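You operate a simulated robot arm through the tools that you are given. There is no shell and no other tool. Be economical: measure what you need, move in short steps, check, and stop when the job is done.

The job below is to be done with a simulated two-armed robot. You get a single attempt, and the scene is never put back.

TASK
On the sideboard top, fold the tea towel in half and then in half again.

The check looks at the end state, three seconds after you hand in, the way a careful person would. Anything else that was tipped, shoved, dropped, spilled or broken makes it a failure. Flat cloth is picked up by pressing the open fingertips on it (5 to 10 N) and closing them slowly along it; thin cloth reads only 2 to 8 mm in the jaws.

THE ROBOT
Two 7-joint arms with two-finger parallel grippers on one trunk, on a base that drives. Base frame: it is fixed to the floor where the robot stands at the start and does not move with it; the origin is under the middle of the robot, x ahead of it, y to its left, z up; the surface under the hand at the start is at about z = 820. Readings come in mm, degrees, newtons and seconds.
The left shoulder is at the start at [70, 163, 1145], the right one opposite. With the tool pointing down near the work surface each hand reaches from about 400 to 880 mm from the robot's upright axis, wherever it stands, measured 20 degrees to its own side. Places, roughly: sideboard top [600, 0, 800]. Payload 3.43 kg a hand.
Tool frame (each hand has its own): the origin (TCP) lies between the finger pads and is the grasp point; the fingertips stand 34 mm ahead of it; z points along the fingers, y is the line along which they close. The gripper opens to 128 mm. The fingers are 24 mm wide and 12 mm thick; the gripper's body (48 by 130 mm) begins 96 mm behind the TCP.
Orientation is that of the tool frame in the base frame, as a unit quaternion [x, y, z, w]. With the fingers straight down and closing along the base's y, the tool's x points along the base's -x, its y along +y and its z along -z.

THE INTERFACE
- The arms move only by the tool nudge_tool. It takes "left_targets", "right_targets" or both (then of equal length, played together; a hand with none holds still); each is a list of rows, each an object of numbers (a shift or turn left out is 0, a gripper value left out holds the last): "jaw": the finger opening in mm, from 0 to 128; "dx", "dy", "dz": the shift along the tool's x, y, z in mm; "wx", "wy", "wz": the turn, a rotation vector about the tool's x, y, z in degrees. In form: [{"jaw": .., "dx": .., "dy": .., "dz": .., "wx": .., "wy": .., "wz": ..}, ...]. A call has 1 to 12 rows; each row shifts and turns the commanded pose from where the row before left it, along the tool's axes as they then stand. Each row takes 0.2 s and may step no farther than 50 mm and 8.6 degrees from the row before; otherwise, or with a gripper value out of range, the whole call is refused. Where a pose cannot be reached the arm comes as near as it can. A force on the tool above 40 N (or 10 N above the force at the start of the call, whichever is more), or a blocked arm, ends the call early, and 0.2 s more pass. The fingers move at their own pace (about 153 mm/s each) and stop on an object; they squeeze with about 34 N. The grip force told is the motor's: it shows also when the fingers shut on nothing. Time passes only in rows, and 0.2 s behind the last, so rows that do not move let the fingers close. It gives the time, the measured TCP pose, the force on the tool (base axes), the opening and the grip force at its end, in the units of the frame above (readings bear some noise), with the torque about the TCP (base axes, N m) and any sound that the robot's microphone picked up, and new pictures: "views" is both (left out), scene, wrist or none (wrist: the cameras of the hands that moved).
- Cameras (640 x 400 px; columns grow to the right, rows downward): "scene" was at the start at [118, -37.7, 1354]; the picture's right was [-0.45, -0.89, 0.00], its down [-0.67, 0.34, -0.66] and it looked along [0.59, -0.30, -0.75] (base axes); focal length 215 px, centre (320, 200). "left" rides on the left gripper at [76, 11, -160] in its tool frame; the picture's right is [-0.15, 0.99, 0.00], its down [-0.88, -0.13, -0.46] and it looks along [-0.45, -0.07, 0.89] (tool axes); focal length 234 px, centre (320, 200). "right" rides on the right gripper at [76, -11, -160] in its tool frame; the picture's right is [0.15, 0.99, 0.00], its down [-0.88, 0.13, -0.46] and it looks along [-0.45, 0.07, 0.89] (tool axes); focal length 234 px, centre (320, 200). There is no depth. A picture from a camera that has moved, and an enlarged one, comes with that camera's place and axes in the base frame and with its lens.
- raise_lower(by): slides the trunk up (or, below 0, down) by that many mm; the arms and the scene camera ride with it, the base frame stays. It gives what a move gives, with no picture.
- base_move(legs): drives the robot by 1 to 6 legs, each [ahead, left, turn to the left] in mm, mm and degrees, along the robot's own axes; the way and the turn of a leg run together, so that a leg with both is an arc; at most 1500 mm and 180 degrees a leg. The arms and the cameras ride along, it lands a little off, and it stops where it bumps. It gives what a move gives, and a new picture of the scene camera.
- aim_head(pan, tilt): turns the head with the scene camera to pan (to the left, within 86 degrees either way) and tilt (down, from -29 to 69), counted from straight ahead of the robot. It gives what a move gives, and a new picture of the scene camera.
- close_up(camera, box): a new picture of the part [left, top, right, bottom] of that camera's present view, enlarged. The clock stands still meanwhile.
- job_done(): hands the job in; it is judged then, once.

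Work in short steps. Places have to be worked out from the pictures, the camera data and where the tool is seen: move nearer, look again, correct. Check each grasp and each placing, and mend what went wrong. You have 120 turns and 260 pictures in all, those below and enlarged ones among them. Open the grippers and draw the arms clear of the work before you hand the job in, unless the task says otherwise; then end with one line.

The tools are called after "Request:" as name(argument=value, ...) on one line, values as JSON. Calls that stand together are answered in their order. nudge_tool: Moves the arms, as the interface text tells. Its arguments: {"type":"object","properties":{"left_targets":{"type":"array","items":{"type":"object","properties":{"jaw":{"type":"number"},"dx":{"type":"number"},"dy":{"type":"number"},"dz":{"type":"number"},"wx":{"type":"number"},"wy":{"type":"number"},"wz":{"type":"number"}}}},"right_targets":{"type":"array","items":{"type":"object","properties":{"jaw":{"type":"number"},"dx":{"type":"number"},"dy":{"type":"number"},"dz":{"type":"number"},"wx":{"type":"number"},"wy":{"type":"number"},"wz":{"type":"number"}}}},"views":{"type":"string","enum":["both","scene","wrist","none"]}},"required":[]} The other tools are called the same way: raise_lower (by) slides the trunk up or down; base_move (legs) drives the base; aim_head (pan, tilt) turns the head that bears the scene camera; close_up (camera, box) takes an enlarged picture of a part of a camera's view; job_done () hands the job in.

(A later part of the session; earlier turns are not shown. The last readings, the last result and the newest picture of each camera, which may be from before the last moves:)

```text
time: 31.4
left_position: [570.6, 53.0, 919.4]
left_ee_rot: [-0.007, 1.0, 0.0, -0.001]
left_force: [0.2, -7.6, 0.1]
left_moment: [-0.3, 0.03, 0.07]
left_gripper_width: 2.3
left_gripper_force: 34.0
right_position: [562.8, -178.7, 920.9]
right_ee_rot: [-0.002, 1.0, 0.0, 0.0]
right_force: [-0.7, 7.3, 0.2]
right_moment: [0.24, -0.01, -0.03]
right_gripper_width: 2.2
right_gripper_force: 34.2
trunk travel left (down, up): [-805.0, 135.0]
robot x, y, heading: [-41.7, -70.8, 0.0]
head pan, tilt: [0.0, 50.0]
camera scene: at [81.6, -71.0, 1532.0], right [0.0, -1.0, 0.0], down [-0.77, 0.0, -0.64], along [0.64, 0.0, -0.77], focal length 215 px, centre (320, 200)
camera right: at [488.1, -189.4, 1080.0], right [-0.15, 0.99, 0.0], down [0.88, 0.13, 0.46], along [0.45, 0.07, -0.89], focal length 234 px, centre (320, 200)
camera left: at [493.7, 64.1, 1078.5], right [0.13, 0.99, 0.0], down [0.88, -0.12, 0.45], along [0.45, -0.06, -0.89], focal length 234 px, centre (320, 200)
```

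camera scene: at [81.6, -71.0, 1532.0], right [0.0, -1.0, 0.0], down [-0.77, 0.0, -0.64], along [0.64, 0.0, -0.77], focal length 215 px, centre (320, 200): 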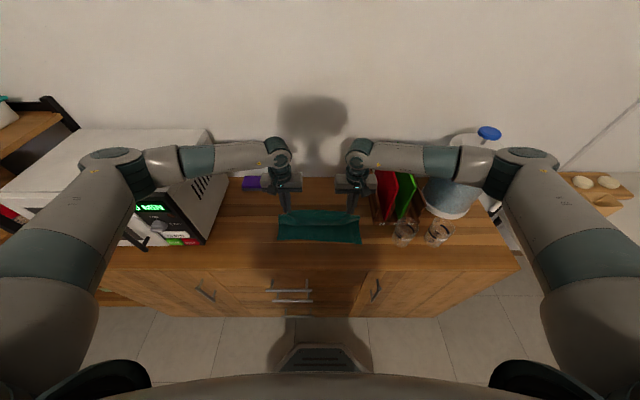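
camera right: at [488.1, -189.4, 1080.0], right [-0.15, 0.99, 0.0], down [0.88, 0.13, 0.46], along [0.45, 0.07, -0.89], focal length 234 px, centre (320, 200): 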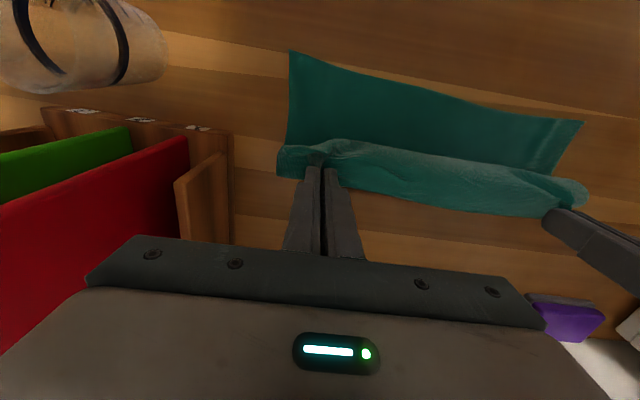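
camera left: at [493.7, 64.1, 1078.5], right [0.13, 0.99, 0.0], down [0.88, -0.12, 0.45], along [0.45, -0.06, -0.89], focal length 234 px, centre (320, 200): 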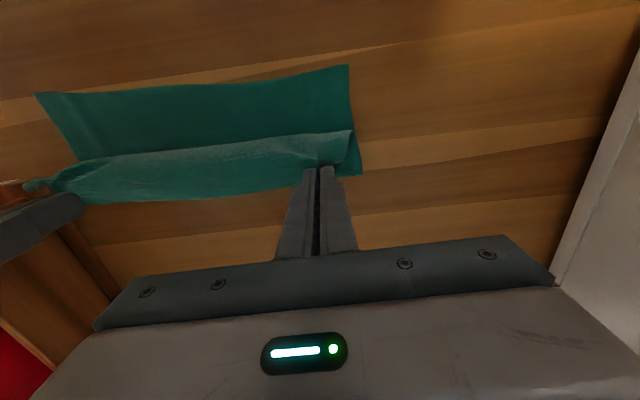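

The cloth is folding over well and the front edge hasn't moved. I'll back the base off 80 mm, which carries the edge forward and makes room for tilting the hands.

Request:
base_move(legs=[[-75, 0, 0]])

Request:
close_up(camera="left", box=[0, 0, 640, 400])

```text
time: 32.4
left_position: [499.1, 52.3, 918.6]
left_ee_rot: [-0.005, 1.0, 0.0, -0.001]
left_force: [0.7, -8.5, -0.7]
left_moment: [-0.27, 0.02, 0.04]
left_gripper_width: 2.5
left_gripper_force: 34.1
right_position: [492.1, -180.8, 919.3]
right_ee_rot: [0.0, 1.0, 0.001, 0.0]
right_force: [-0.4, 8.2, -0.2]
right_moment: [0.28, 0.02, 0.01]
right_gripper_width: 1.7
right_gripper_force: 34.0
trunk travel left (down, up): [-805.0, 135.0]
robot x, y, heading: [-112.3, -68.6, 0.1]
head pan, tilt: [0.0, 50.0]
camera scene: at [11.0, -71.4, 1531.6], right [0.0, -1.0, 0.0], down [-0.77, 0.0, -0.64], along [0.64, 0.0, -0.77], focal length 215 px, centre (320, 200)
```

scene: 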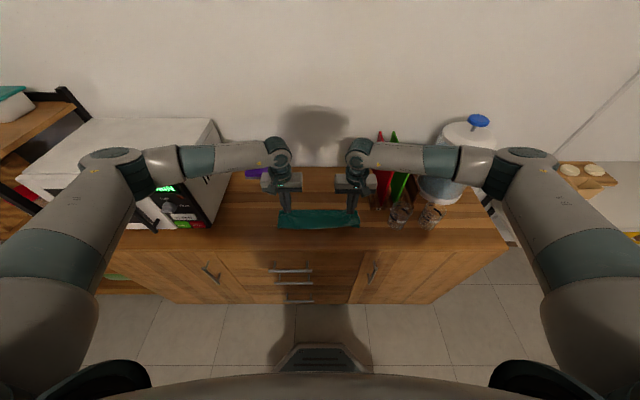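

```text
1.00 times, centred on (320, 200) of left (not enlarged: the box is as wide or as high as the picture)
camera zoom: at [422.9, 63.0, 1077.6], right [0.14, 0.99, 0.0], down [0.88, -0.12, 0.45], along [0.45, -0.06, -0.89], focal length 234 px, centre (320, 200)
```

zoom: 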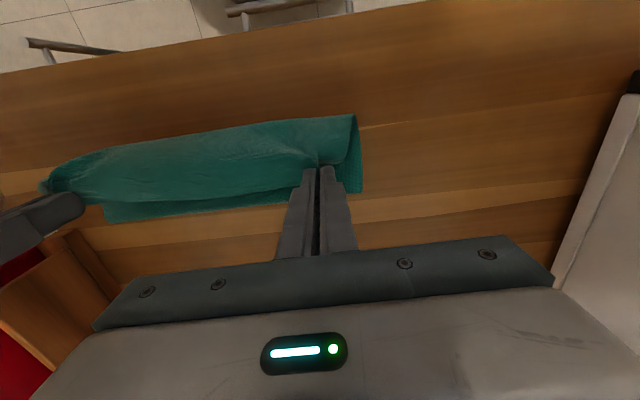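

The edge is now over the front. I'll lower while tilting the fingers forward about 48°, so the edge turns over.

Request:
nudge_tool(left_targets=[{"dx": 8, "dz": 9, "wy": -8}, {"dx": 9.2, "dz": 7.8, "wy": -8}, {"dx": 10.2, "dz": 6.4, "wy": -8}, {"dx": 11, "dz": 4.9, "wy": -8}, {"dx": 11.6, "dz": 3.4, "wy": -8}, {"dx": 11.9, "dz": 1.8, "wy": -8}, {}], right_targets=[{"dx": 8, "dz": 9, "wy": -8}, {"dx": 9.2, "dz": 7.8, "wy": -8}, {"dx": 10.2, "dz": 6.4, "wy": -8}, {"dx": 11, "dz": 4.9, "wy": -8}, {"dx": 11.6, "dz": 3.4, "wy": -8}, {"dx": 11.9, "dz": 1.8, "wy": -8}, {}])

Request:
close_up(camera="scene", box=[240, 160, 400, 260])

```text
time: 34.0
left_position: [457.9, 49.7, 874.1]
left_ee_rot: [-0.005, 0.94, 0.001, 0.341]
left_force: [-0.4, -5.6, 0.4]
left_moment: [-0.18, 0.02, -0.08]
left_gripper_width: 2.2
left_gripper_force: 33.6
left hand out of reach, approached as far as the arm can: row 6
right_position: [449.9, -179.1, 874.9]
right_ee_rot: [0.0, 0.94, 0.001, 0.342]
right_force: [-0.2, 6.1, -0.8]
right_moment: [0.15, 0.02, 0.14]
right_gripper_width: 2.1
right_gripper_force: 33.5
right hand out of reach, approached as far as the arm can: row 6
trunk travel left (down, up): [-805.0, 135.0]
robot x, y, heading: [-115.1, -66.4, 0.1]
head pan, tilt: [0.0, 50.0]
camera scene: at [8.6, -71.4, 1532.0], right [0.0, -1.0, 0.0], down [-0.77, 0.0, -0.64], along [0.64, 0.0, -0.77], focal length 215 px, centre (320, 200)
camera right: at [290.1, -190.1, 948.5], right [-0.11, 0.99, -0.09], down [0.38, 0.13, 0.92], along [0.92, 0.07, -0.39], focal length 234 px, centre (320, 200)
camera left: at [295.7, 60.9, 947.0], right [0.1, 0.99, 0.09], down [0.38, -0.13, 0.92], along [0.92, -0.06, -0.39], focal length 234 px, centre (320, 200)
```

scene: 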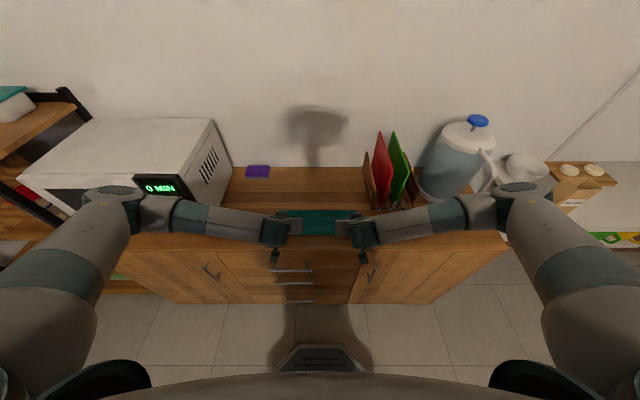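
right: 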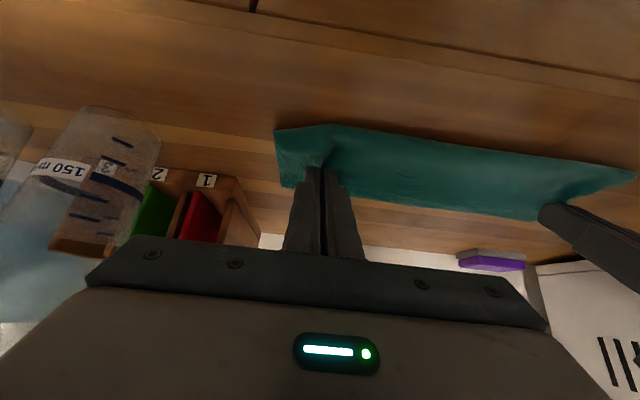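
left: 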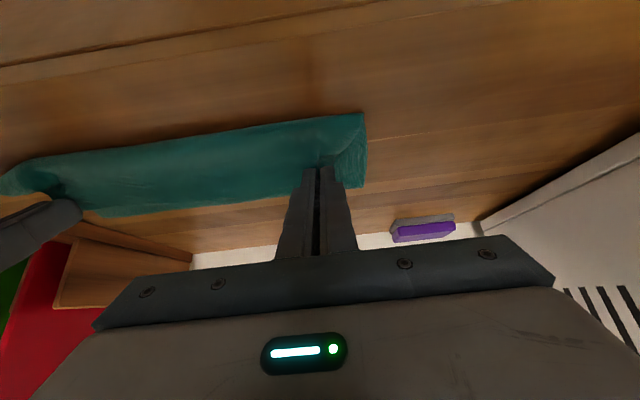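

```text
4.00 times, centred on (320, 210) of scene
camera zoom: at [8.6, -71.4, 1532.0], right [0.0, -1.0, 0.0], down [-0.77, 0.0, -0.64], along [0.64, 0.0, -0.77], focal length 861 px, centre (320, 160)
```

zoom: 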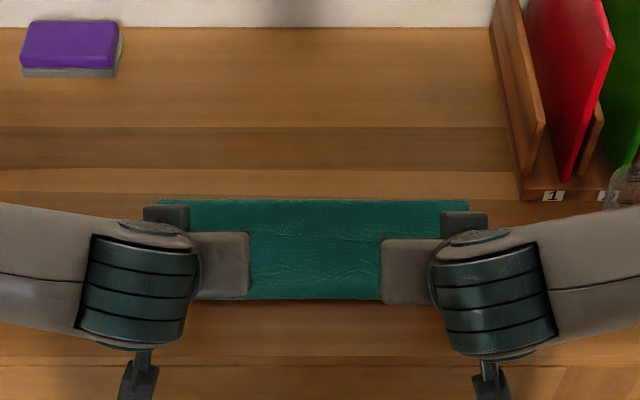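

The tilt reached 40° and the fingertips are at about x=480, z=848. I'll lower the edge onto the front layer.

Request:
nudge_tool(left_targets=[{"dx": 5.5, "dz": 4.7}, {"dx": 4.5, "dz": 4}, {}], right_targets=[{"dx": 5.5, "dz": 4.7}, {"dx": 4.5, "dz": 4}, {}], views="wrist")

```text
time: 34.8
left_position: [457.3, 52.0, 860.8]
left_ee_rot: [-0.005, 0.94, 0.001, 0.341]
left_force: [0.2, -6.3, 1.0]
left_moment: [-0.21, -0.04, -0.07]
left_gripper_width: 2.1
left_gripper_force: 34.0
right_position: [448.0, -179.7, 861.4]
right_ee_rot: [0.0, 0.94, 0.001, 0.342]
right_force: [-0.2, 5.8, 0.0]
right_moment: [0.17, 0.02, 0.14]
right_gripper_width: 1.9
right_gripper_force: 33.5
trunk travel left (down, up): [-805.0, 135.0]
robot x, y, heading: [-115.1, -68.4, 0.2]
head pan, tilt: [0.0, 50.0]
camera right: at [288.1, -189.8, 935.8], right [-0.11, 0.99, -0.09], down [0.38, 0.13, 0.92], along [0.92, 0.07, -0.39], focal length 234 px, centre (320, 200)
camera left: at [294.1, 61.2, 934.1], right [0.1, 0.99, 0.09], down [0.38, -0.13, 0.92], along [0.92, -0.06, -0.39], focal length 234 px, centre (320, 200)
```

right: 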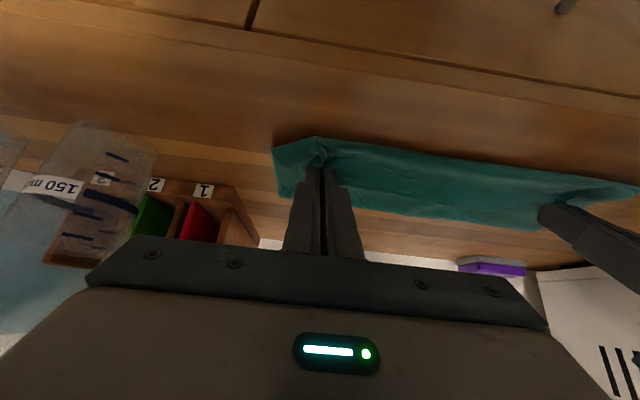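
left: 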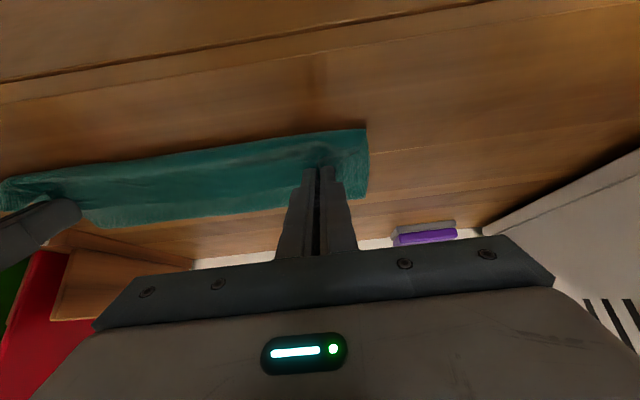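

The upper layer has too much slack: the back fold has crept to x≈543 and a loop bulges forward. I'll lift back up until the cloth is taut again, then look before laying it down.

Request:
nudge_tool(left_targets=[{"dx": -36.6, "dz": -28}, {"dx": -49, "dz": -4.3}, {"dx": -32.6, "dz": 7.8}, {}], right_targets=[{"dx": -36.6, "dz": -28}, {"dx": -49, "dz": -4.3}, {"dx": -32.6, "dz": 7.8}, {}])

Request:
close_up(camera="scene", box=[240, 160, 400, 260])

```text
time: 35.8
left_position: [530.7, 51.9, 956.3]
left_ee_rot: [-0.005, 0.94, 0.001, 0.342]
left_force: [-0.2, -9.1, 0.6]
left_moment: [-0.29, 0.04, -0.16]
left_gripper_width: 2.4
left_gripper_force: 33.9
right_position: [522.7, -179.6, 956.1]
right_ee_rot: [0.0, 0.94, 0.002, 0.342]
right_force: [0.3, 7.9, -0.9]
right_moment: [0.25, 0.0, 0.16]
right_gripper_width: 2.3
right_gripper_force: 33.7
trunk travel left (down, up): [-805.0, 135.0]
robot x, y, heading: [-115.4, -66.0, 0.3]
head pan, tilt: [0.0, 50.0]
camera scene: at [7.7, -71.4, 1532.1], right [0.0, -1.0, 0.0], down [-0.77, 0.0, -0.64], along [0.64, 0.0, -0.77], focal length 215 px, centre (320, 200)
camera right: at [361.7, -190.9, 1030.0], right [-0.11, 0.99, -0.09], down [0.38, 0.13, 0.92], along [0.92, 0.07, -0.39], focal length 234 px, centre (320, 200)
camera left: at [367.8, 62.3, 1030.1], right [0.1, 0.99, 0.09], down [0.38, -0.13, 0.92], along [0.92, -0.06, -0.39], focal length 234 px, centre (320, 200)
```

scene: 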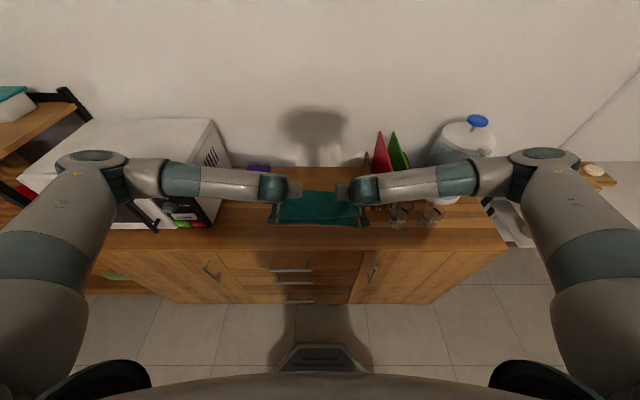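
right: 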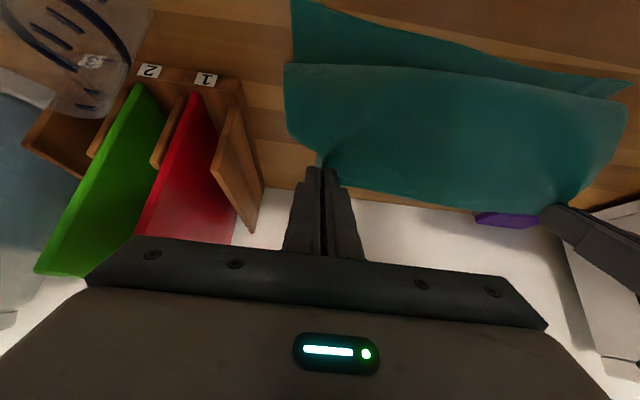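
left: 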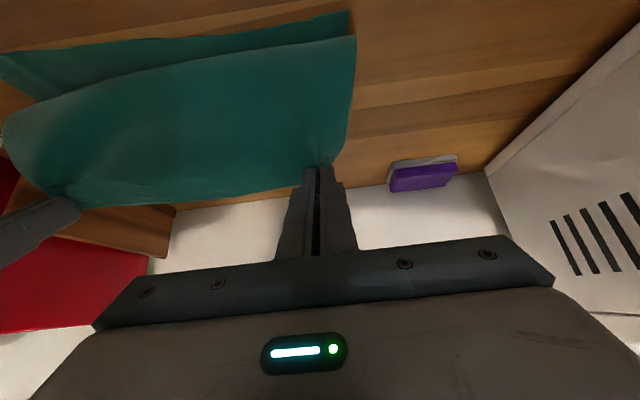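

```text
4.00 times, centred on (320, 210) of scene
camera zoom: at [7.7, -71.4, 1532.1], right [0.0, -1.0, 0.0], down [-0.77, 0.0, -0.64], along [0.64, 0.0, -0.77], focal length 861 px, centre (320, 160)
```

zoom: 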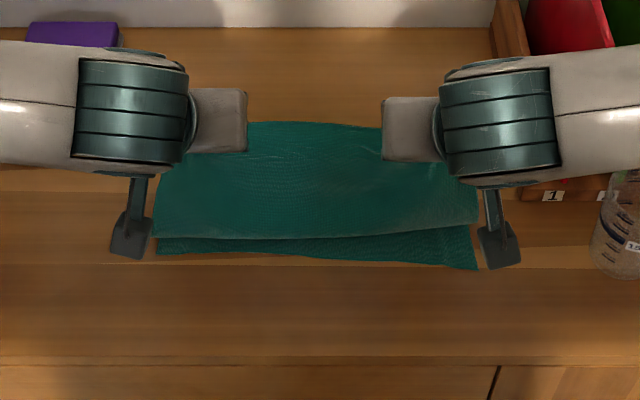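

The cloth made a Z: it tucked forward in front of the hands because I lowered it slack. I'll pull the edge up and back to unfurl it and straighten the tilt, then redo the arc taut. The base is already far enough back.

Request:
nudge_tool(left_targets=[{"dx": -23.9, "dz": 8.8, "wy": 8}, {"dx": -24.9, "dz": 5.4, "wy": 8}, {"dx": -25.4, "dz": 1.9, "wy": 8}, {"dx": -25.4, "dz": -1.7, "wy": 8}, {"dx": -25, "dz": -5.2, "wy": 8}, {}, {}], right_targets=[{"dx": -23.9, "dz": 8.8, "wy": 8}, {"dx": -24.9, "dz": 5.4, "wy": 8}, {"dx": -25.4, "dz": 1.9, "wy": 8}, {"dx": -25.4, "dz": -1.7, "wy": 8}, {"dx": -25, "dz": -5.2, "wy": 8}, {}, {}])

Request:
close_up(camera="scene", box=[240, 160, 400, 260])

```text
time: 37.4
left_position: [649.4, 54.7, 1000.0]
left_ee_rot: [-0.005, 1.0, -0.001, -0.001]
left_force: [-1.0, -8.7, -0.2]
left_moment: [-0.34, -0.01, 0.12]
left_gripper_width: 2.2
left_gripper_force: 34.4
right_position: [642.9, -180.2, 1000.5]
right_ee_rot: [-0.001, 1.0, 0.001, 0.0]
right_force: [0.2, 10.7, -0.1]
right_moment: [0.35, 0.02, -0.01]
right_gripper_width: 2.3
right_gripper_force: 34.4
trunk travel left (down, up): [-805.0, 135.0]
robot x, y, heading: [-120.1, -66.5, 0.0]
head pan, tilt: [0.0, 50.0]
camera scene: at [8.7, -71.3, 1532.0], right [0.0, -1.0, 0.0], down [-0.77, 0.0, -0.64], along [0.64, 0.0, -0.77], focal length 215 px, centre (320, 200)
camera right: at [568.4, -191.1, 1160.2], right [-0.15, 0.99, 0.0], down [0.88, 0.13, 0.46], along [0.45, 0.07, -0.89], focal length 234 px, centre (320, 200)
camera left: at [572.0, 64.5, 1159.6], right [0.14, 0.99, 0.0], down [0.88, -0.12, 0.45], along [0.45, -0.06, -0.89], focal length 234 px, centre (320, 200)
```

scene: 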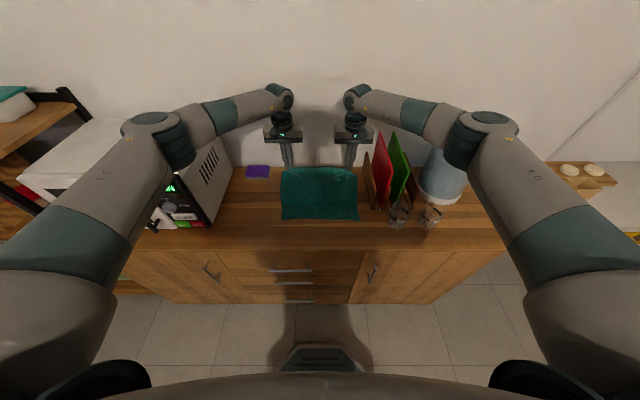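
right: 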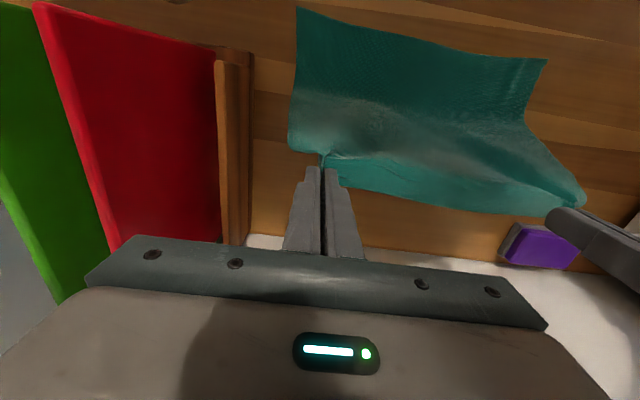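
left: 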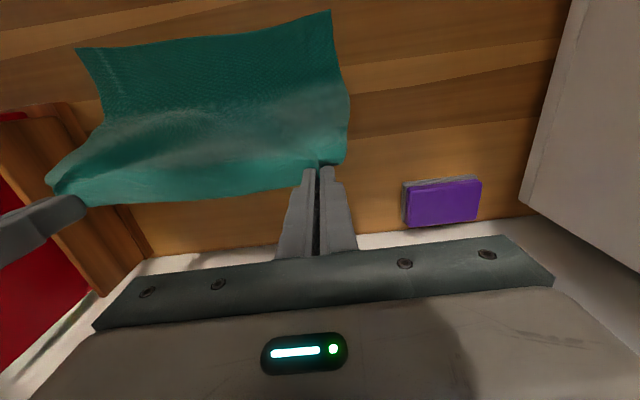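

```text
4.00 times, centred on (320, 210) of scene
camera zoom: at [8.7, -71.3, 1532.0], right [0.0, -1.0, 0.0], down [-0.77, 0.0, -0.64], along [0.64, 0.0, -0.77], focal length 861 px, centre (320, 160)
```

zoom: 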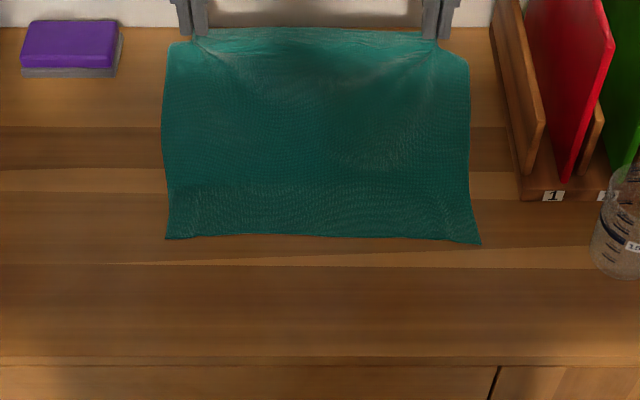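

The towel is unfurled. The front edge has slid slightly back to x≈497, so the hinge is now at ≈625. I'll redo the arc taut about that hinge (radius ≈118), tilting progressively, and stop part-way to look.

Request:
nudge_tool(left_targets=[{"dx": -18.6, "dz": 33}, {"dx": 22.3, "dz": -3.3, "wy": -4}, {"dx": 22.1, "dz": -4.9, "wy": -4}, {"dx": 22.7, "dz": 0.9, "wy": -4}, {"dx": 22.7, "dz": -0.7, "wy": -4}, {"dx": 22.5, "dz": 5.3, "wy": -4}, {"dx": 22.9, "dz": 3.8, "wy": -4}], right_targets=[{"dx": -18.6, "dz": 33}, {"dx": 22.3, "dz": -3.3, "wy": -4}, {"dx": 22.1, "dz": -4.9, "wy": -4}, {"dx": 22.7, "dz": 0.9, "wy": -4}, {"dx": 22.7, "dz": -0.7, "wy": -4}, {"dx": 22.5, "dz": 5.3, "wy": -4}, {"dx": 22.9, "dz": 3.8, "wy": -4}])

Request:
close_up(camera="scene", box=[240, 160, 400, 260])

```text
time: 39.0
left_position: [539.3, 50.5, 943.7]
left_ee_rot: [-0.006, 0.978, 0.0, 0.208]
left_force: [0.1, -9.7, -0.3]
left_moment: [-0.35, 0.02, -0.1]
left_gripper_width: 2.3
left_gripper_force: 34.3
right_position: [531.5, -182.1, 943.8]
right_ee_rot: [0.0, 0.978, 0.002, 0.209]
right_force: [-0.4, 8.6, 0.2]
right_moment: [0.27, 0.02, 0.14]
right_gripper_width: 2.2
right_gripper_force: 34.0
trunk travel left (down, up): [-805.0, 135.0]
robot x, y, heading: [-120.0, -71.9, -0.3]
head pan, tilt: [0.0, 50.0]
camera scene: at [8.3, -71.3, 1532.1], right [0.0, -1.0, 0.0], down [-0.77, 0.0, -0.64], along [0.64, 0.0, -0.77], focal length 215 px, centre (320, 200)
camera right: at [397.5, -191.4, 1058.3], right [-0.13, 0.99, -0.06], down [0.62, 0.13, 0.78], along [0.78, 0.07, -0.63], focal length 234 px, centre (320, 200)
camera left: at [403.6, 62.3, 1057.9], right [0.12, 0.99, 0.06], down [0.62, -0.12, 0.78], along [0.78, -0.06, -0.63], focal length 234 px, centre (320, 200)
```

scene: 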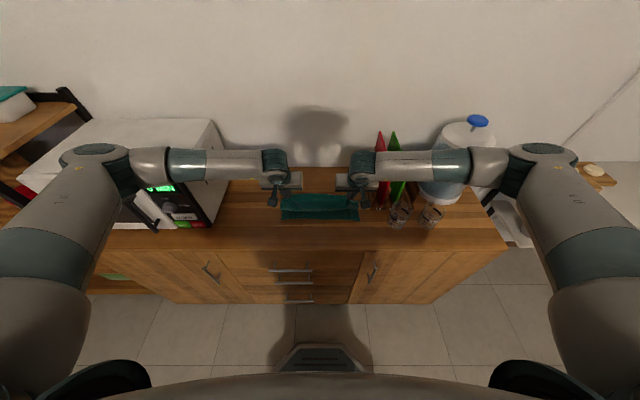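
right: 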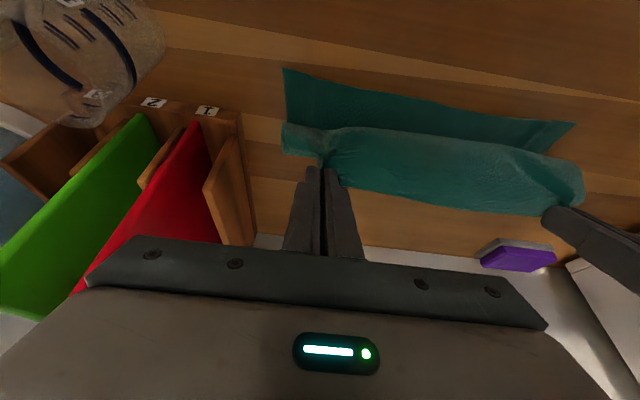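
left: 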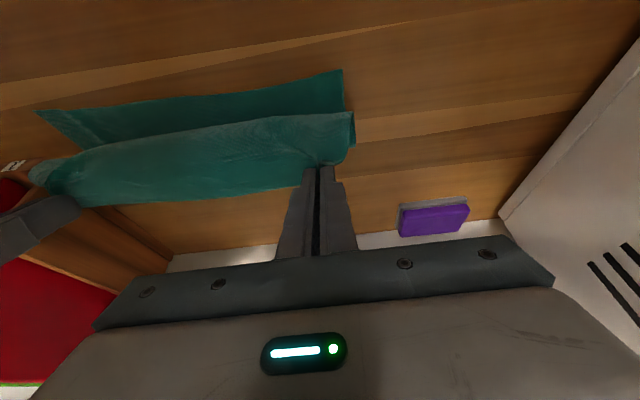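

```text
4.00 times, centred on (320, 210) of scene
camera zoom: at [8.3, -71.3, 1532.1], right [0.0, -1.0, 0.0], down [-0.77, 0.0, -0.64], along [0.64, 0.0, -0.77], focal length 861 px, centre (320, 160)
```

zoom: 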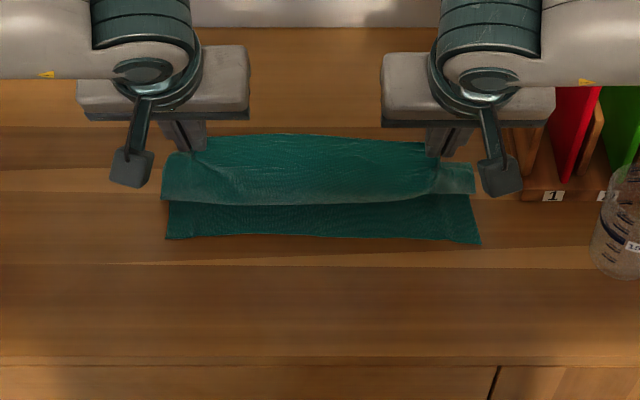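

The cloth again bellies forward beneath the hands, because it leaves the pinch pointing toward the robot. I'll lift it back to unfurl and test how far I can tilt the fingers there, since more tilt removes that bias.

Request:
nudge_tool(left_targets=[{"dx": -36.7, "dz": -11.1}, {"dx": -36.7, "dz": -11.1}, {"dx": -36.7, "dz": -11.1}, {"wy": -8}, {"wy": -8}, {"wy": -8}, {"wy": -8}, {"wy": -8}, {}], right_targets=[{"dx": -36.7, "dz": -11.1}, {"dx": -36.7, "dz": -11.1}, {"dx": -36.7, "dz": -11.1}, {"wy": -8}, {"wy": -8}, {"wy": -8}, {"wy": -8}, {"wy": -8}, {}])

Request:
close_up(camera="scene", box=[240, 160, 400, 260])

```text
time: 41.0
left_position: [626.7, 54.0, 1018.0]
left_ee_rot: [-0.005, 0.883, 0.002, 0.47]
left_force: [-0.6, -9.6, 1.1]
left_moment: [-0.28, -0.01, -0.27]
left_gripper_width: 2.2
left_gripper_force: 33.8
left hand out of reach, approached as far as the arm can: row 8
right_position: [619.2, -180.8, 1019.1]
right_ee_rot: [-0.001, 0.883, 0.001, 0.469]
right_force: [-0.5, 10.5, -0.8]
right_moment: [0.21, 0.01, 0.3]
right_gripper_width: 2.1
right_gripper_force: 33.6
right hand out of reach, approached as far as the arm can: row 8
trunk travel left (down, up): [-805.0, 135.0]
robot x, y, heading: [-115.6, -70.7, 0.0]
head pan, tilt: [0.0, 50.0]
camera scene: at [9.0, -71.4, 1531.9], right [0.0, -1.0, 0.0], down [-0.77, 0.0, -0.64], along [0.64, 0.0, -0.77], focal length 215 px, centre (320, 200)
camera right: at [444.6, -190.2, 1045.3], right [-0.08, 0.99, -0.12], down [0.11, 0.13, 0.99], along [0.99, 0.07, -0.12], focal length 234 px, centre (320, 200)
camera left: at [450.6, 63.5, 1043.3], right [0.07, 0.99, 0.12], down [0.12, -0.13, 0.98], along [0.99, -0.06, -0.12], focal length 234 px, centre (320, 200)
```

scene: 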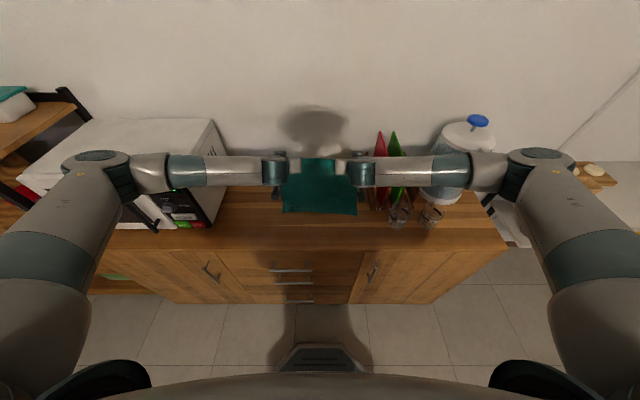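
right: 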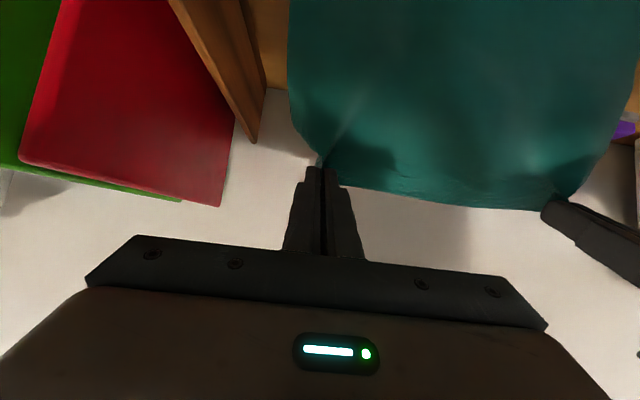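
left: 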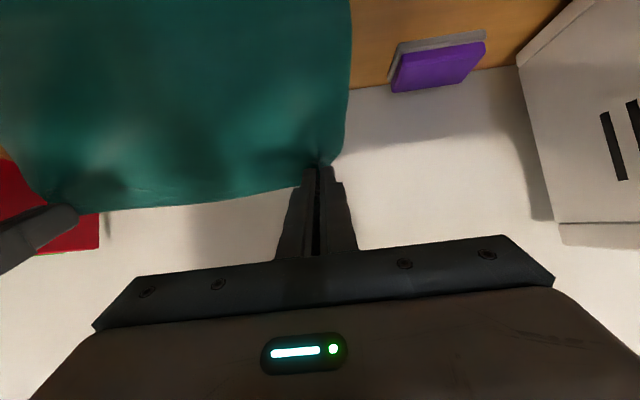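

```text
4.00 times, centred on (320, 210) of scene
camera zoom: at [9.0, -71.4, 1531.9], right [0.0, -1.0, 0.0], down [-0.77, 0.0, -0.64], along [0.64, 0.0, -0.77], focal length 861 px, centre (320, 160)
```

zoom: 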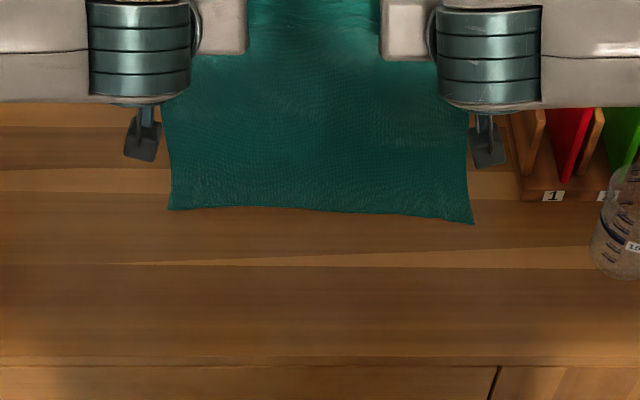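

Tilt reached 56°, and the cloth hangs cleanly there. I'll back the base off 90 mm so this tilt stays reachable at the front, then extend the hands to lay the cloth out taut before a quicker sweep.

Request:
base_move(legs=[[-90, 0, 0]])

Request:
nudge_tool(left_targets=[{"dx": -16.8, "dz": 24.9}, {"dx": -16.8, "dz": 24.9}, {"dx": -16.8, "dz": 24.9}, {"dx": 12.3, "dz": 26.4}, {"dx": 12.3, "dz": 26.4}, {"dx": 12.3, "dz": 26.4}, {}, {}], right_targets=[{"dx": -16.8, "dz": 24.9}, {"dx": -16.8, "dz": 24.9}, {"dx": -16.8, "dz": 24.9}, {"dx": 12.3, "dz": 26.4}, {"dx": 12.3, "dz": 26.4}, {"dx": 12.3, "dz": 26.4}, {}, {}])

Request:
close_up(camera="scene", box=[240, 140, 400, 240])

```text
time: 42.1
left_position: [538.7, 51.8, 1017.3]
left_ee_rot: [-0.003, 0.884, 0.001, 0.468]
left_force: [-0.4, -10.2, 0.1]
left_moment: [-0.25, 0.02, -0.3]
left_gripper_width: 2.1
left_gripper_force: 33.1
right_position: [531.3, -182.5, 1019.5]
right_ee_rot: [0.002, 0.883, -0.001, 0.469]
right_force: [0.5, 10.7, -0.9]
right_moment: [0.26, 0.02, 0.33]
right_gripper_width: 1.9
right_gripper_force: 33.9
trunk travel left (down, up): [-805.0, 135.0]
robot x, y, heading: [-206.4, -68.5, 0.2]
head pan, tilt: [0.0, 50.0]
camera scene: at [-78.9, -71.6, 1531.8], right [0.0, -1.0, 0.0], down [-0.77, 0.0, -0.64], along [0.64, 0.0, -0.77], focal length 215 px, centre (320, 200)
```

scene: 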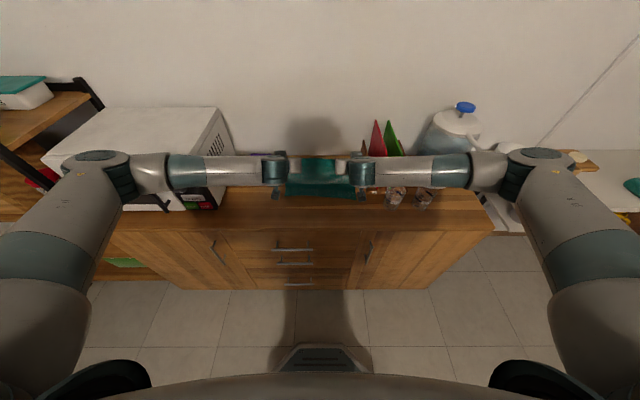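

```text
time: 43.9
left_position: [673.3, 52.1, 944.2]
left_ee_rot: [-0.004, 0.884, 0.002, 0.468]
left_force: [0.1, -8.9, -0.1]
left_moment: [-0.24, 0.03, -0.22]
left_gripper_width: 2.1
left_gripper_force: 33.8
right_position: [664.9, -182.0, 943.2]
right_ee_rot: [0.0, 0.883, 0.001, 0.469]
right_force: [0.5, 7.9, -0.4]
right_moment: [0.17, 0.02, 0.24]
right_gripper_width: 2.1
right_gripper_force: 34.5
trunk travel left (down, up): [-805.0, 135.0]
robot x, y, heading: [-203.6, -68.1, -0.4]
head pan, tilt: [0.0, 50.0]
camera scene: at [-80.1, -71.7, 1532.0], right [0.0, -1.0, 0.0], down [-0.77, 0.0, -0.64], along [0.64, 0.0, -0.77], focal length 215 px, centre (320, 200)
camera right: at [491.4, -191.0, 969.8], right [-0.08, 0.99, -0.12], down [0.11, 0.13, 0.99], along [0.99, 0.07, -0.12], focal length 234 px, centre (320, 200)
camera left: at [498.2, 62.1, 969.7], right [0.08, 0.99, 0.12], down [0.12, -0.13, 0.98], along [0.99, -0.06, -0.12], focal length 234 px, centre (320, 200)
```

scene: 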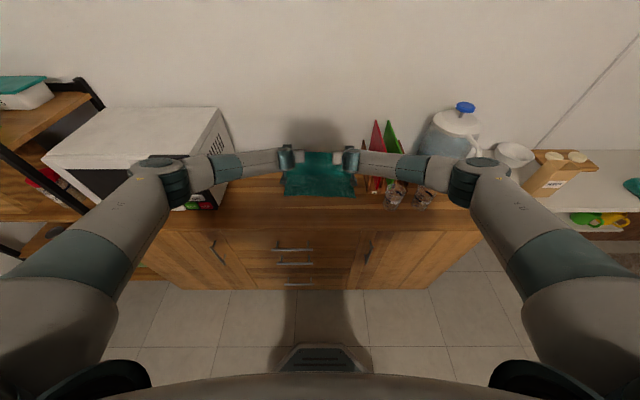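
right: 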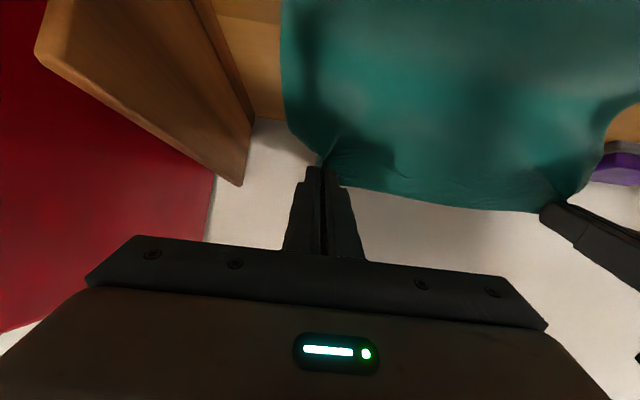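
left: 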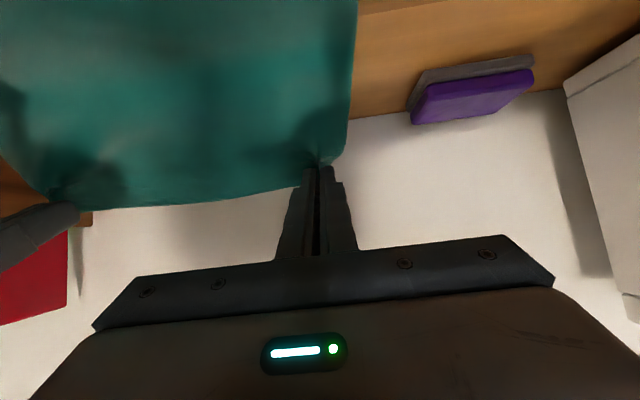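

```text
4.00 times, centred on (320, 190) of scene
camera zoom: at [-80.1, -71.7, 1532.0], right [0.0, -1.0, 0.0], down [-0.77, 0.0, -0.64], along [0.64, 0.0, -0.77], focal length 861 px, centre (320, 240)
```

zoom: 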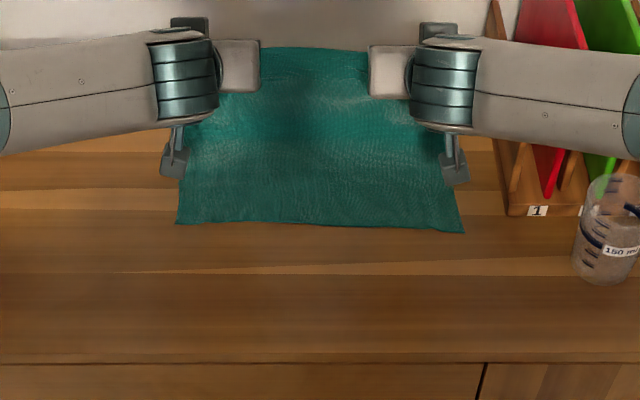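

The cloth is laid out (front edge at x≈534/523, hinge at ≈662/651). Now a brisk taut sweep at constant tilt, down to just above the front edge.

Request:
nudge_tool(left_targets=[{"dx": -2.1, "dz": -32.8}, {"dx": 19.6, "dz": -29}, {"dx": 33.1, "dz": -22.3}, {"dx": 39.7, "dz": -10.6}, {"dx": 39.6, "dz": 3.8}, {"dx": 20, "dz": 6.5}], right_targets=[{"dx": -2.1, "dz": -32.8}, {"dx": 19.6, "dz": -29}, {"dx": 33.1, "dz": -22.3}, {"dx": 39.7, "dz": -10.6}, {"dx": 39.6, "dz": 3.8}, {"dx": 20, "dz": 6.5}])

Request:
close_up(camera="scene", box=[240, 140, 400, 240])

```text
time: 45.3
left_position: [516.9, 30.1, 878.8]
left_ee_rot: [-0.005, 0.888, 0.01, 0.46]
left_force: [0.1, 0.0, 0.3]
left_moment: [-0.01, -0.01, 0.0]
left_gripper_width: 2.3
left_gripper_force: 33.8
left hand out of reach, approached as far as the arm can: row 5, 6
right_position: [512.2, -159.1, 882.2]
right_ee_rot: [0.003, 0.885, -0.006, 0.465]
right_force: [-0.3, 0.0, 0.1]
right_moment: [-0.01, 0.02, 0.02]
right_gripper_width: 2.1
right_gripper_force: 33.7
right hand out of reach, approached as far as the arm can: row 5, 6
trunk travel left (down, up): [-805.0, 135.0]
robot x, y, heading: [-207.3, -71.1, -0.1]
head pan, tilt: [0.0, 50.0]
camera scene: at [-79.3, -72.2, 1532.0], right [0.0, -1.0, 0.0], down [-0.77, 0.0, -0.64], along [0.64, 0.0, -0.77], focal length 215 px, centre (320, 200)
camera right: at [339.1, -165.7, 910.1], right [-0.07, 0.99, -0.13], down [0.13, 0.14, 0.98], along [0.99, 0.05, -0.13], focal length 234 px, centre (320, 200)
camera left: at [342.2, 38.7, 910.0], right [0.07, 0.99, 0.13], down [0.14, -0.14, 0.98], along [0.99, -0.05, -0.15], focal length 234 px, centre (320, 200)
```

scene: 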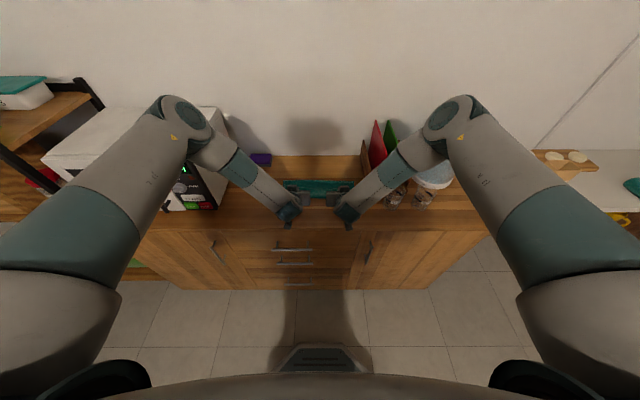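
right: 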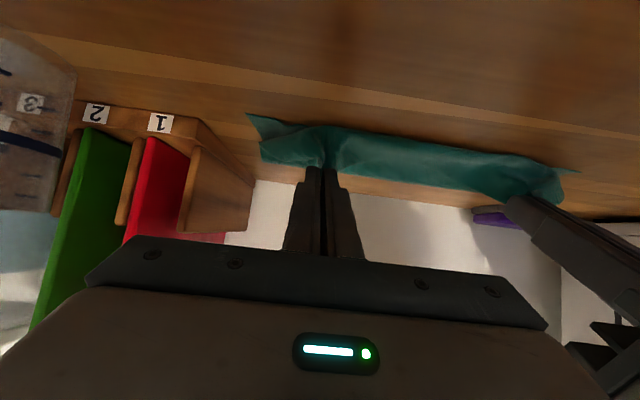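
left: 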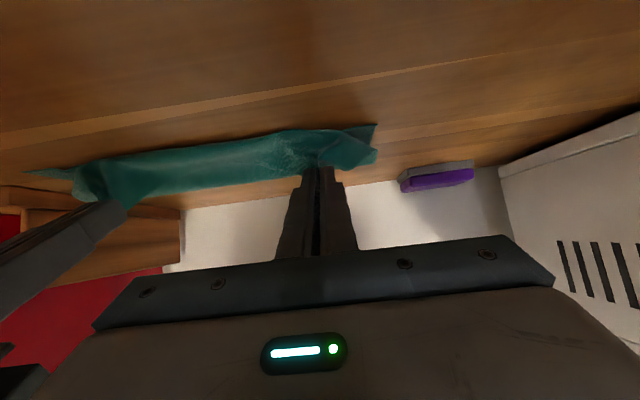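

```text
4.00 times, centred on (320, 190) of scene
camera zoom: at [-79.3, -72.2, 1532.0], right [0.0, -1.0, 0.0], down [-0.77, 0.0, -0.64], along [0.64, 0.0, -0.77], focal length 861 px, centre (320, 240)
```

zoom: 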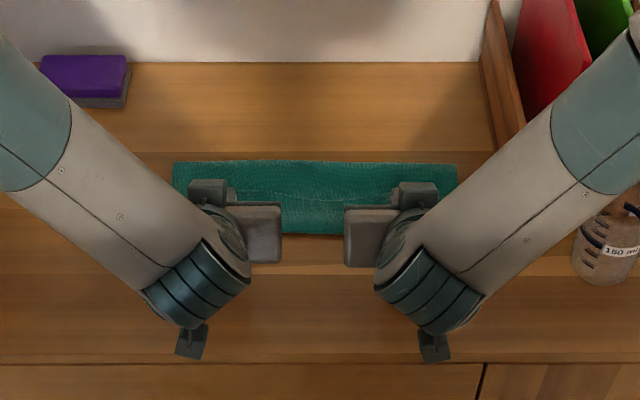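

The sheet does turn over, but because the fingers tilt only 56° a curl forms in front and the back fold creeps forward. A horizontal grip would cure this, which needs the trunk lower and the base further back. First I'll lift the towel right up, re-spreading the hands.

Request:
nudge_tool(left_targets=[{"dx": -32.8, "dz": -22.8, "dy": 4.4}, {"dx": -32.8, "dz": -22.8, "dy": 4.4}, {"dx": -32.8, "dz": -22.8, "dy": 4.4}, {"dx": -32.8, "dz": -22.8, "dy": 4.4}, {"dx": -32.8, "dz": -22.8, "dy": 4.4}, {}], right_targets=[{"dx": -32.8, "dz": -22.8, "dy": -4.6}, {"dx": -32.8, "dz": -22.8, "dy": -4.6}, {"dx": -32.8, "dz": -22.8, "dy": -4.6}, {"dx": -32.8, "dz": -22.8, "dy": -4.6}, {"dx": -32.8, "dz": -22.8, "dy": -4.6}, {}], views="scene")

```text
time: 46.7
left_position: [516.3, 52.7, 1078.5]
left_ee_rot: [-0.003, 0.883, 0.001, 0.469]
left_force: [0.4, -6.4, -0.2]
left_moment: [-0.17, 0.01, -0.2]
left_gripper_width: 2.3
left_gripper_force: 33.7
right_position: [511.8, -179.1, 1081.1]
right_ee_rot: [0.0, 0.883, 0.001, 0.469]
right_force: [0.1, 6.9, 0.9]
right_moment: [0.13, 0.04, 0.19]
right_gripper_width: 1.9
right_gripper_force: 34.0
trunk travel left (down, up): [-805.0, 135.0]
robot x, y, heading: [-207.6, -67.6, -0.0]
head pan, tilt: [0.0, 50.0]
camera scene: at [-78.7, -71.7, 1531.8], right [0.0, -1.0, 0.0], down [-0.77, 0.0, -0.64], along [0.64, 0.0, -0.77], focal length 215 px, centre (320, 200)
```

scene: 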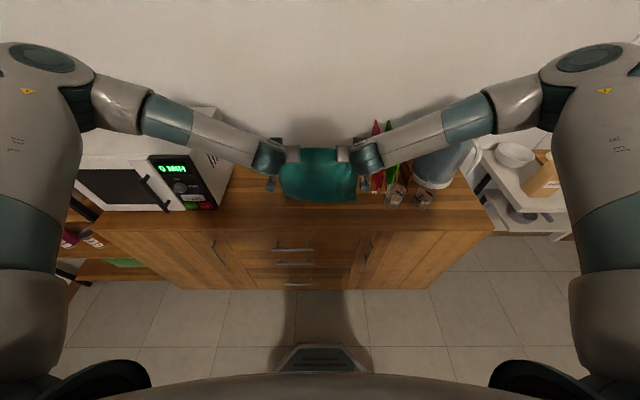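

The towel hangs cleanly from both hands. I'll raise it further, back the base off to keep the elbows away from the microwave, then lower the trunk.

Request:
nudge_tool(left_targets=[{"dx": -33.2, "dz": -22.4}, {"dx": -33.2, "dz": -22.4}, {"dx": -33.2, "dz": -22.4}, {"dx": -33.2, "dz": -22.4}, {}], right_targets=[{"dx": -33.2, "dz": -22.4}, {"dx": -33.2, "dz": -22.4}, {"dx": -33.2, "dz": -22.4}, {"dx": -33.2, "dz": -22.4}, {}], views="none")

Request:
base_move(legs=[[-130, 0, 0]])

```text
time: 47.9
left_position: [516.6, 52.0, 1240.9]
left_ee_rot: [-0.003, 0.884, 0.001, 0.468]
left_force: [0.4, -8.8, 0.3]
left_moment: [-0.25, 0.01, -0.23]
left_gripper_width: 2.1
left_gripper_force: 34.2
right_position: [512.8, -179.9, 1241.3]
right_ee_rot: [-0.001, 0.883, 0.001, 0.469]
right_force: [0.4, 9.4, -0.1]
right_moment: [0.19, 0.01, 0.28]
right_gripper_width: 2.3
right_gripper_force: 34.2
trunk travel left (down, up): [-805.0, 135.0]
robot x, y, heading: [-208.8, -68.8, 0.2]
head pan, tilt: [0.0, 50.0]
```

```text
time: 49.2
left_position: [387.8, 52.3, 1239.6]
left_ee_rot: [-0.003, 0.884, 0.001, 0.468]
left_force: [0.7, -9.7, -0.6]
left_moment: [-0.26, -0.02, -0.25]
left_gripper_width: 2.3
left_gripper_force: 34.0
right_position: [383.9, -182.0, 1240.2]
right_ee_rot: [0.001, 0.883, 0.0, 0.469]
right_force: [0.0, 9.6, -0.1]
right_moment: [0.19, 0.03, 0.28]
right_gripper_width: 2.1
right_gripper_force: 34.2
trunk travel left (down, up): [-805.0, 135.0]
robot x, y, heading: [-334.7, -67.8, -0.1]
head pan, tilt: [0.0, 50.0]
camera scene: at [-207.3, -71.5, 1531.7], right [0.0, -1.0, 0.0], down [-0.77, 0.0, -0.64], along [0.64, 0.0, -0.77], focal length 215 px, centre (320, 200)
```

scene: 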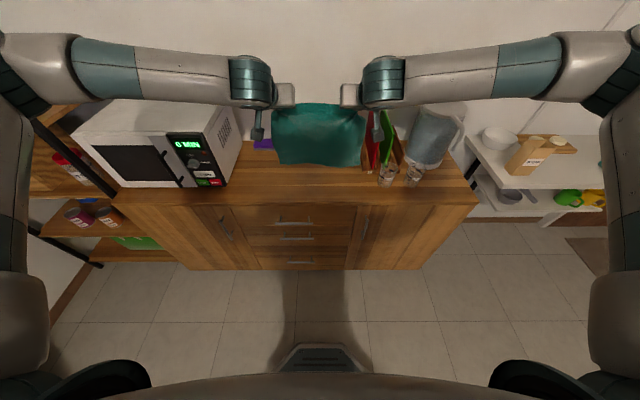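

Clear of everything. Now I'll lower the trunk 150 mm and then extend forward while tilting further to see how horizontal the fingers can go.

Request:
raise_lower(by=-150)

Request:
nudge_tool(left_targets=[{"dx": -16.8, "dz": 24.9}, {"dx": -16.8, "dz": 24.9}, {"dx": -16.8, "dz": 24.9}, {"wy": -8}, {"wy": -8}, {"wy": -8}, {"wy": -8}, {}], right_targets=[{"dx": -16.8, "dz": 24.9}, {"dx": -16.8, "dz": 24.9}, {"dx": -16.8, "dz": 24.9}, {"wy": -8}, {"wy": -8}, {"wy": -8}, {"wy": -8}, {}], views="scene")

```text
time: 51.0
left_position: [386.3, 51.4, 1090.1]
left_ee_rot: [-0.003, 0.883, 0.001, 0.47]
left_force: [0.6, -8.5, -0.4]
left_moment: [-0.22, 0.0, -0.24]
left_gripper_width: 2.4
left_gripper_force: 33.6
right_position: [380.2, -181.8, 1091.3]
right_ee_rot: [0.001, 0.883, 0.001, 0.469]
right_force: [-0.2, 8.9, -0.9]
right_moment: [0.2, 0.03, 0.24]
right_gripper_width: 2.0
right_gripper_force: 34.0
trunk travel left (down, up): [-655.0, 285.0]
robot x, y, heading: [-334.5, -68.2, -0.2]
head pan, tilt: [0.0, 50.0]
```

```text
time: 52.8
left_position: [476.0, 53.6, 1089.9]
left_ee_rot: [-0.002, 0.788, 0.001, 0.615]
left_force: [-0.1, -10.9, 0.4]
left_moment: [-0.21, 0.0, -0.36]
left_gripper_width: 2.4
left_gripper_force: 33.3
left hand out of reach, approached as far as the arm can: row 6, 7
right_position: [471.7, -181.8, 1090.6]
right_ee_rot: [0.0, 0.787, 0.001, 0.616]
right_force: [-0.1, 11.4, -0.7]
right_moment: [0.15, 0.03, 0.41]
right_gripper_width: 2.1
right_gripper_force: 33.6
right hand out of reach, approached as far as the arm can: row 6, 7
trunk travel left (down, up): [-655.0, 285.0]
robot x, y, heading: [-334.7, -67.4, -0.4]
head pan, tilt: [0.0, 50.0]
camera scene: at [-210.0, -71.6, 1382.0], right [0.0, -1.0, 0.0], down [-0.77, 0.0, -0.64], along [0.64, 0.0, -0.77], focal length 215 px, centre (320, 200)
```

scene: 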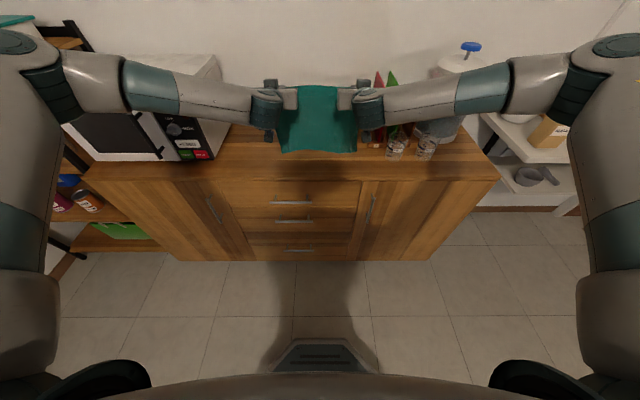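

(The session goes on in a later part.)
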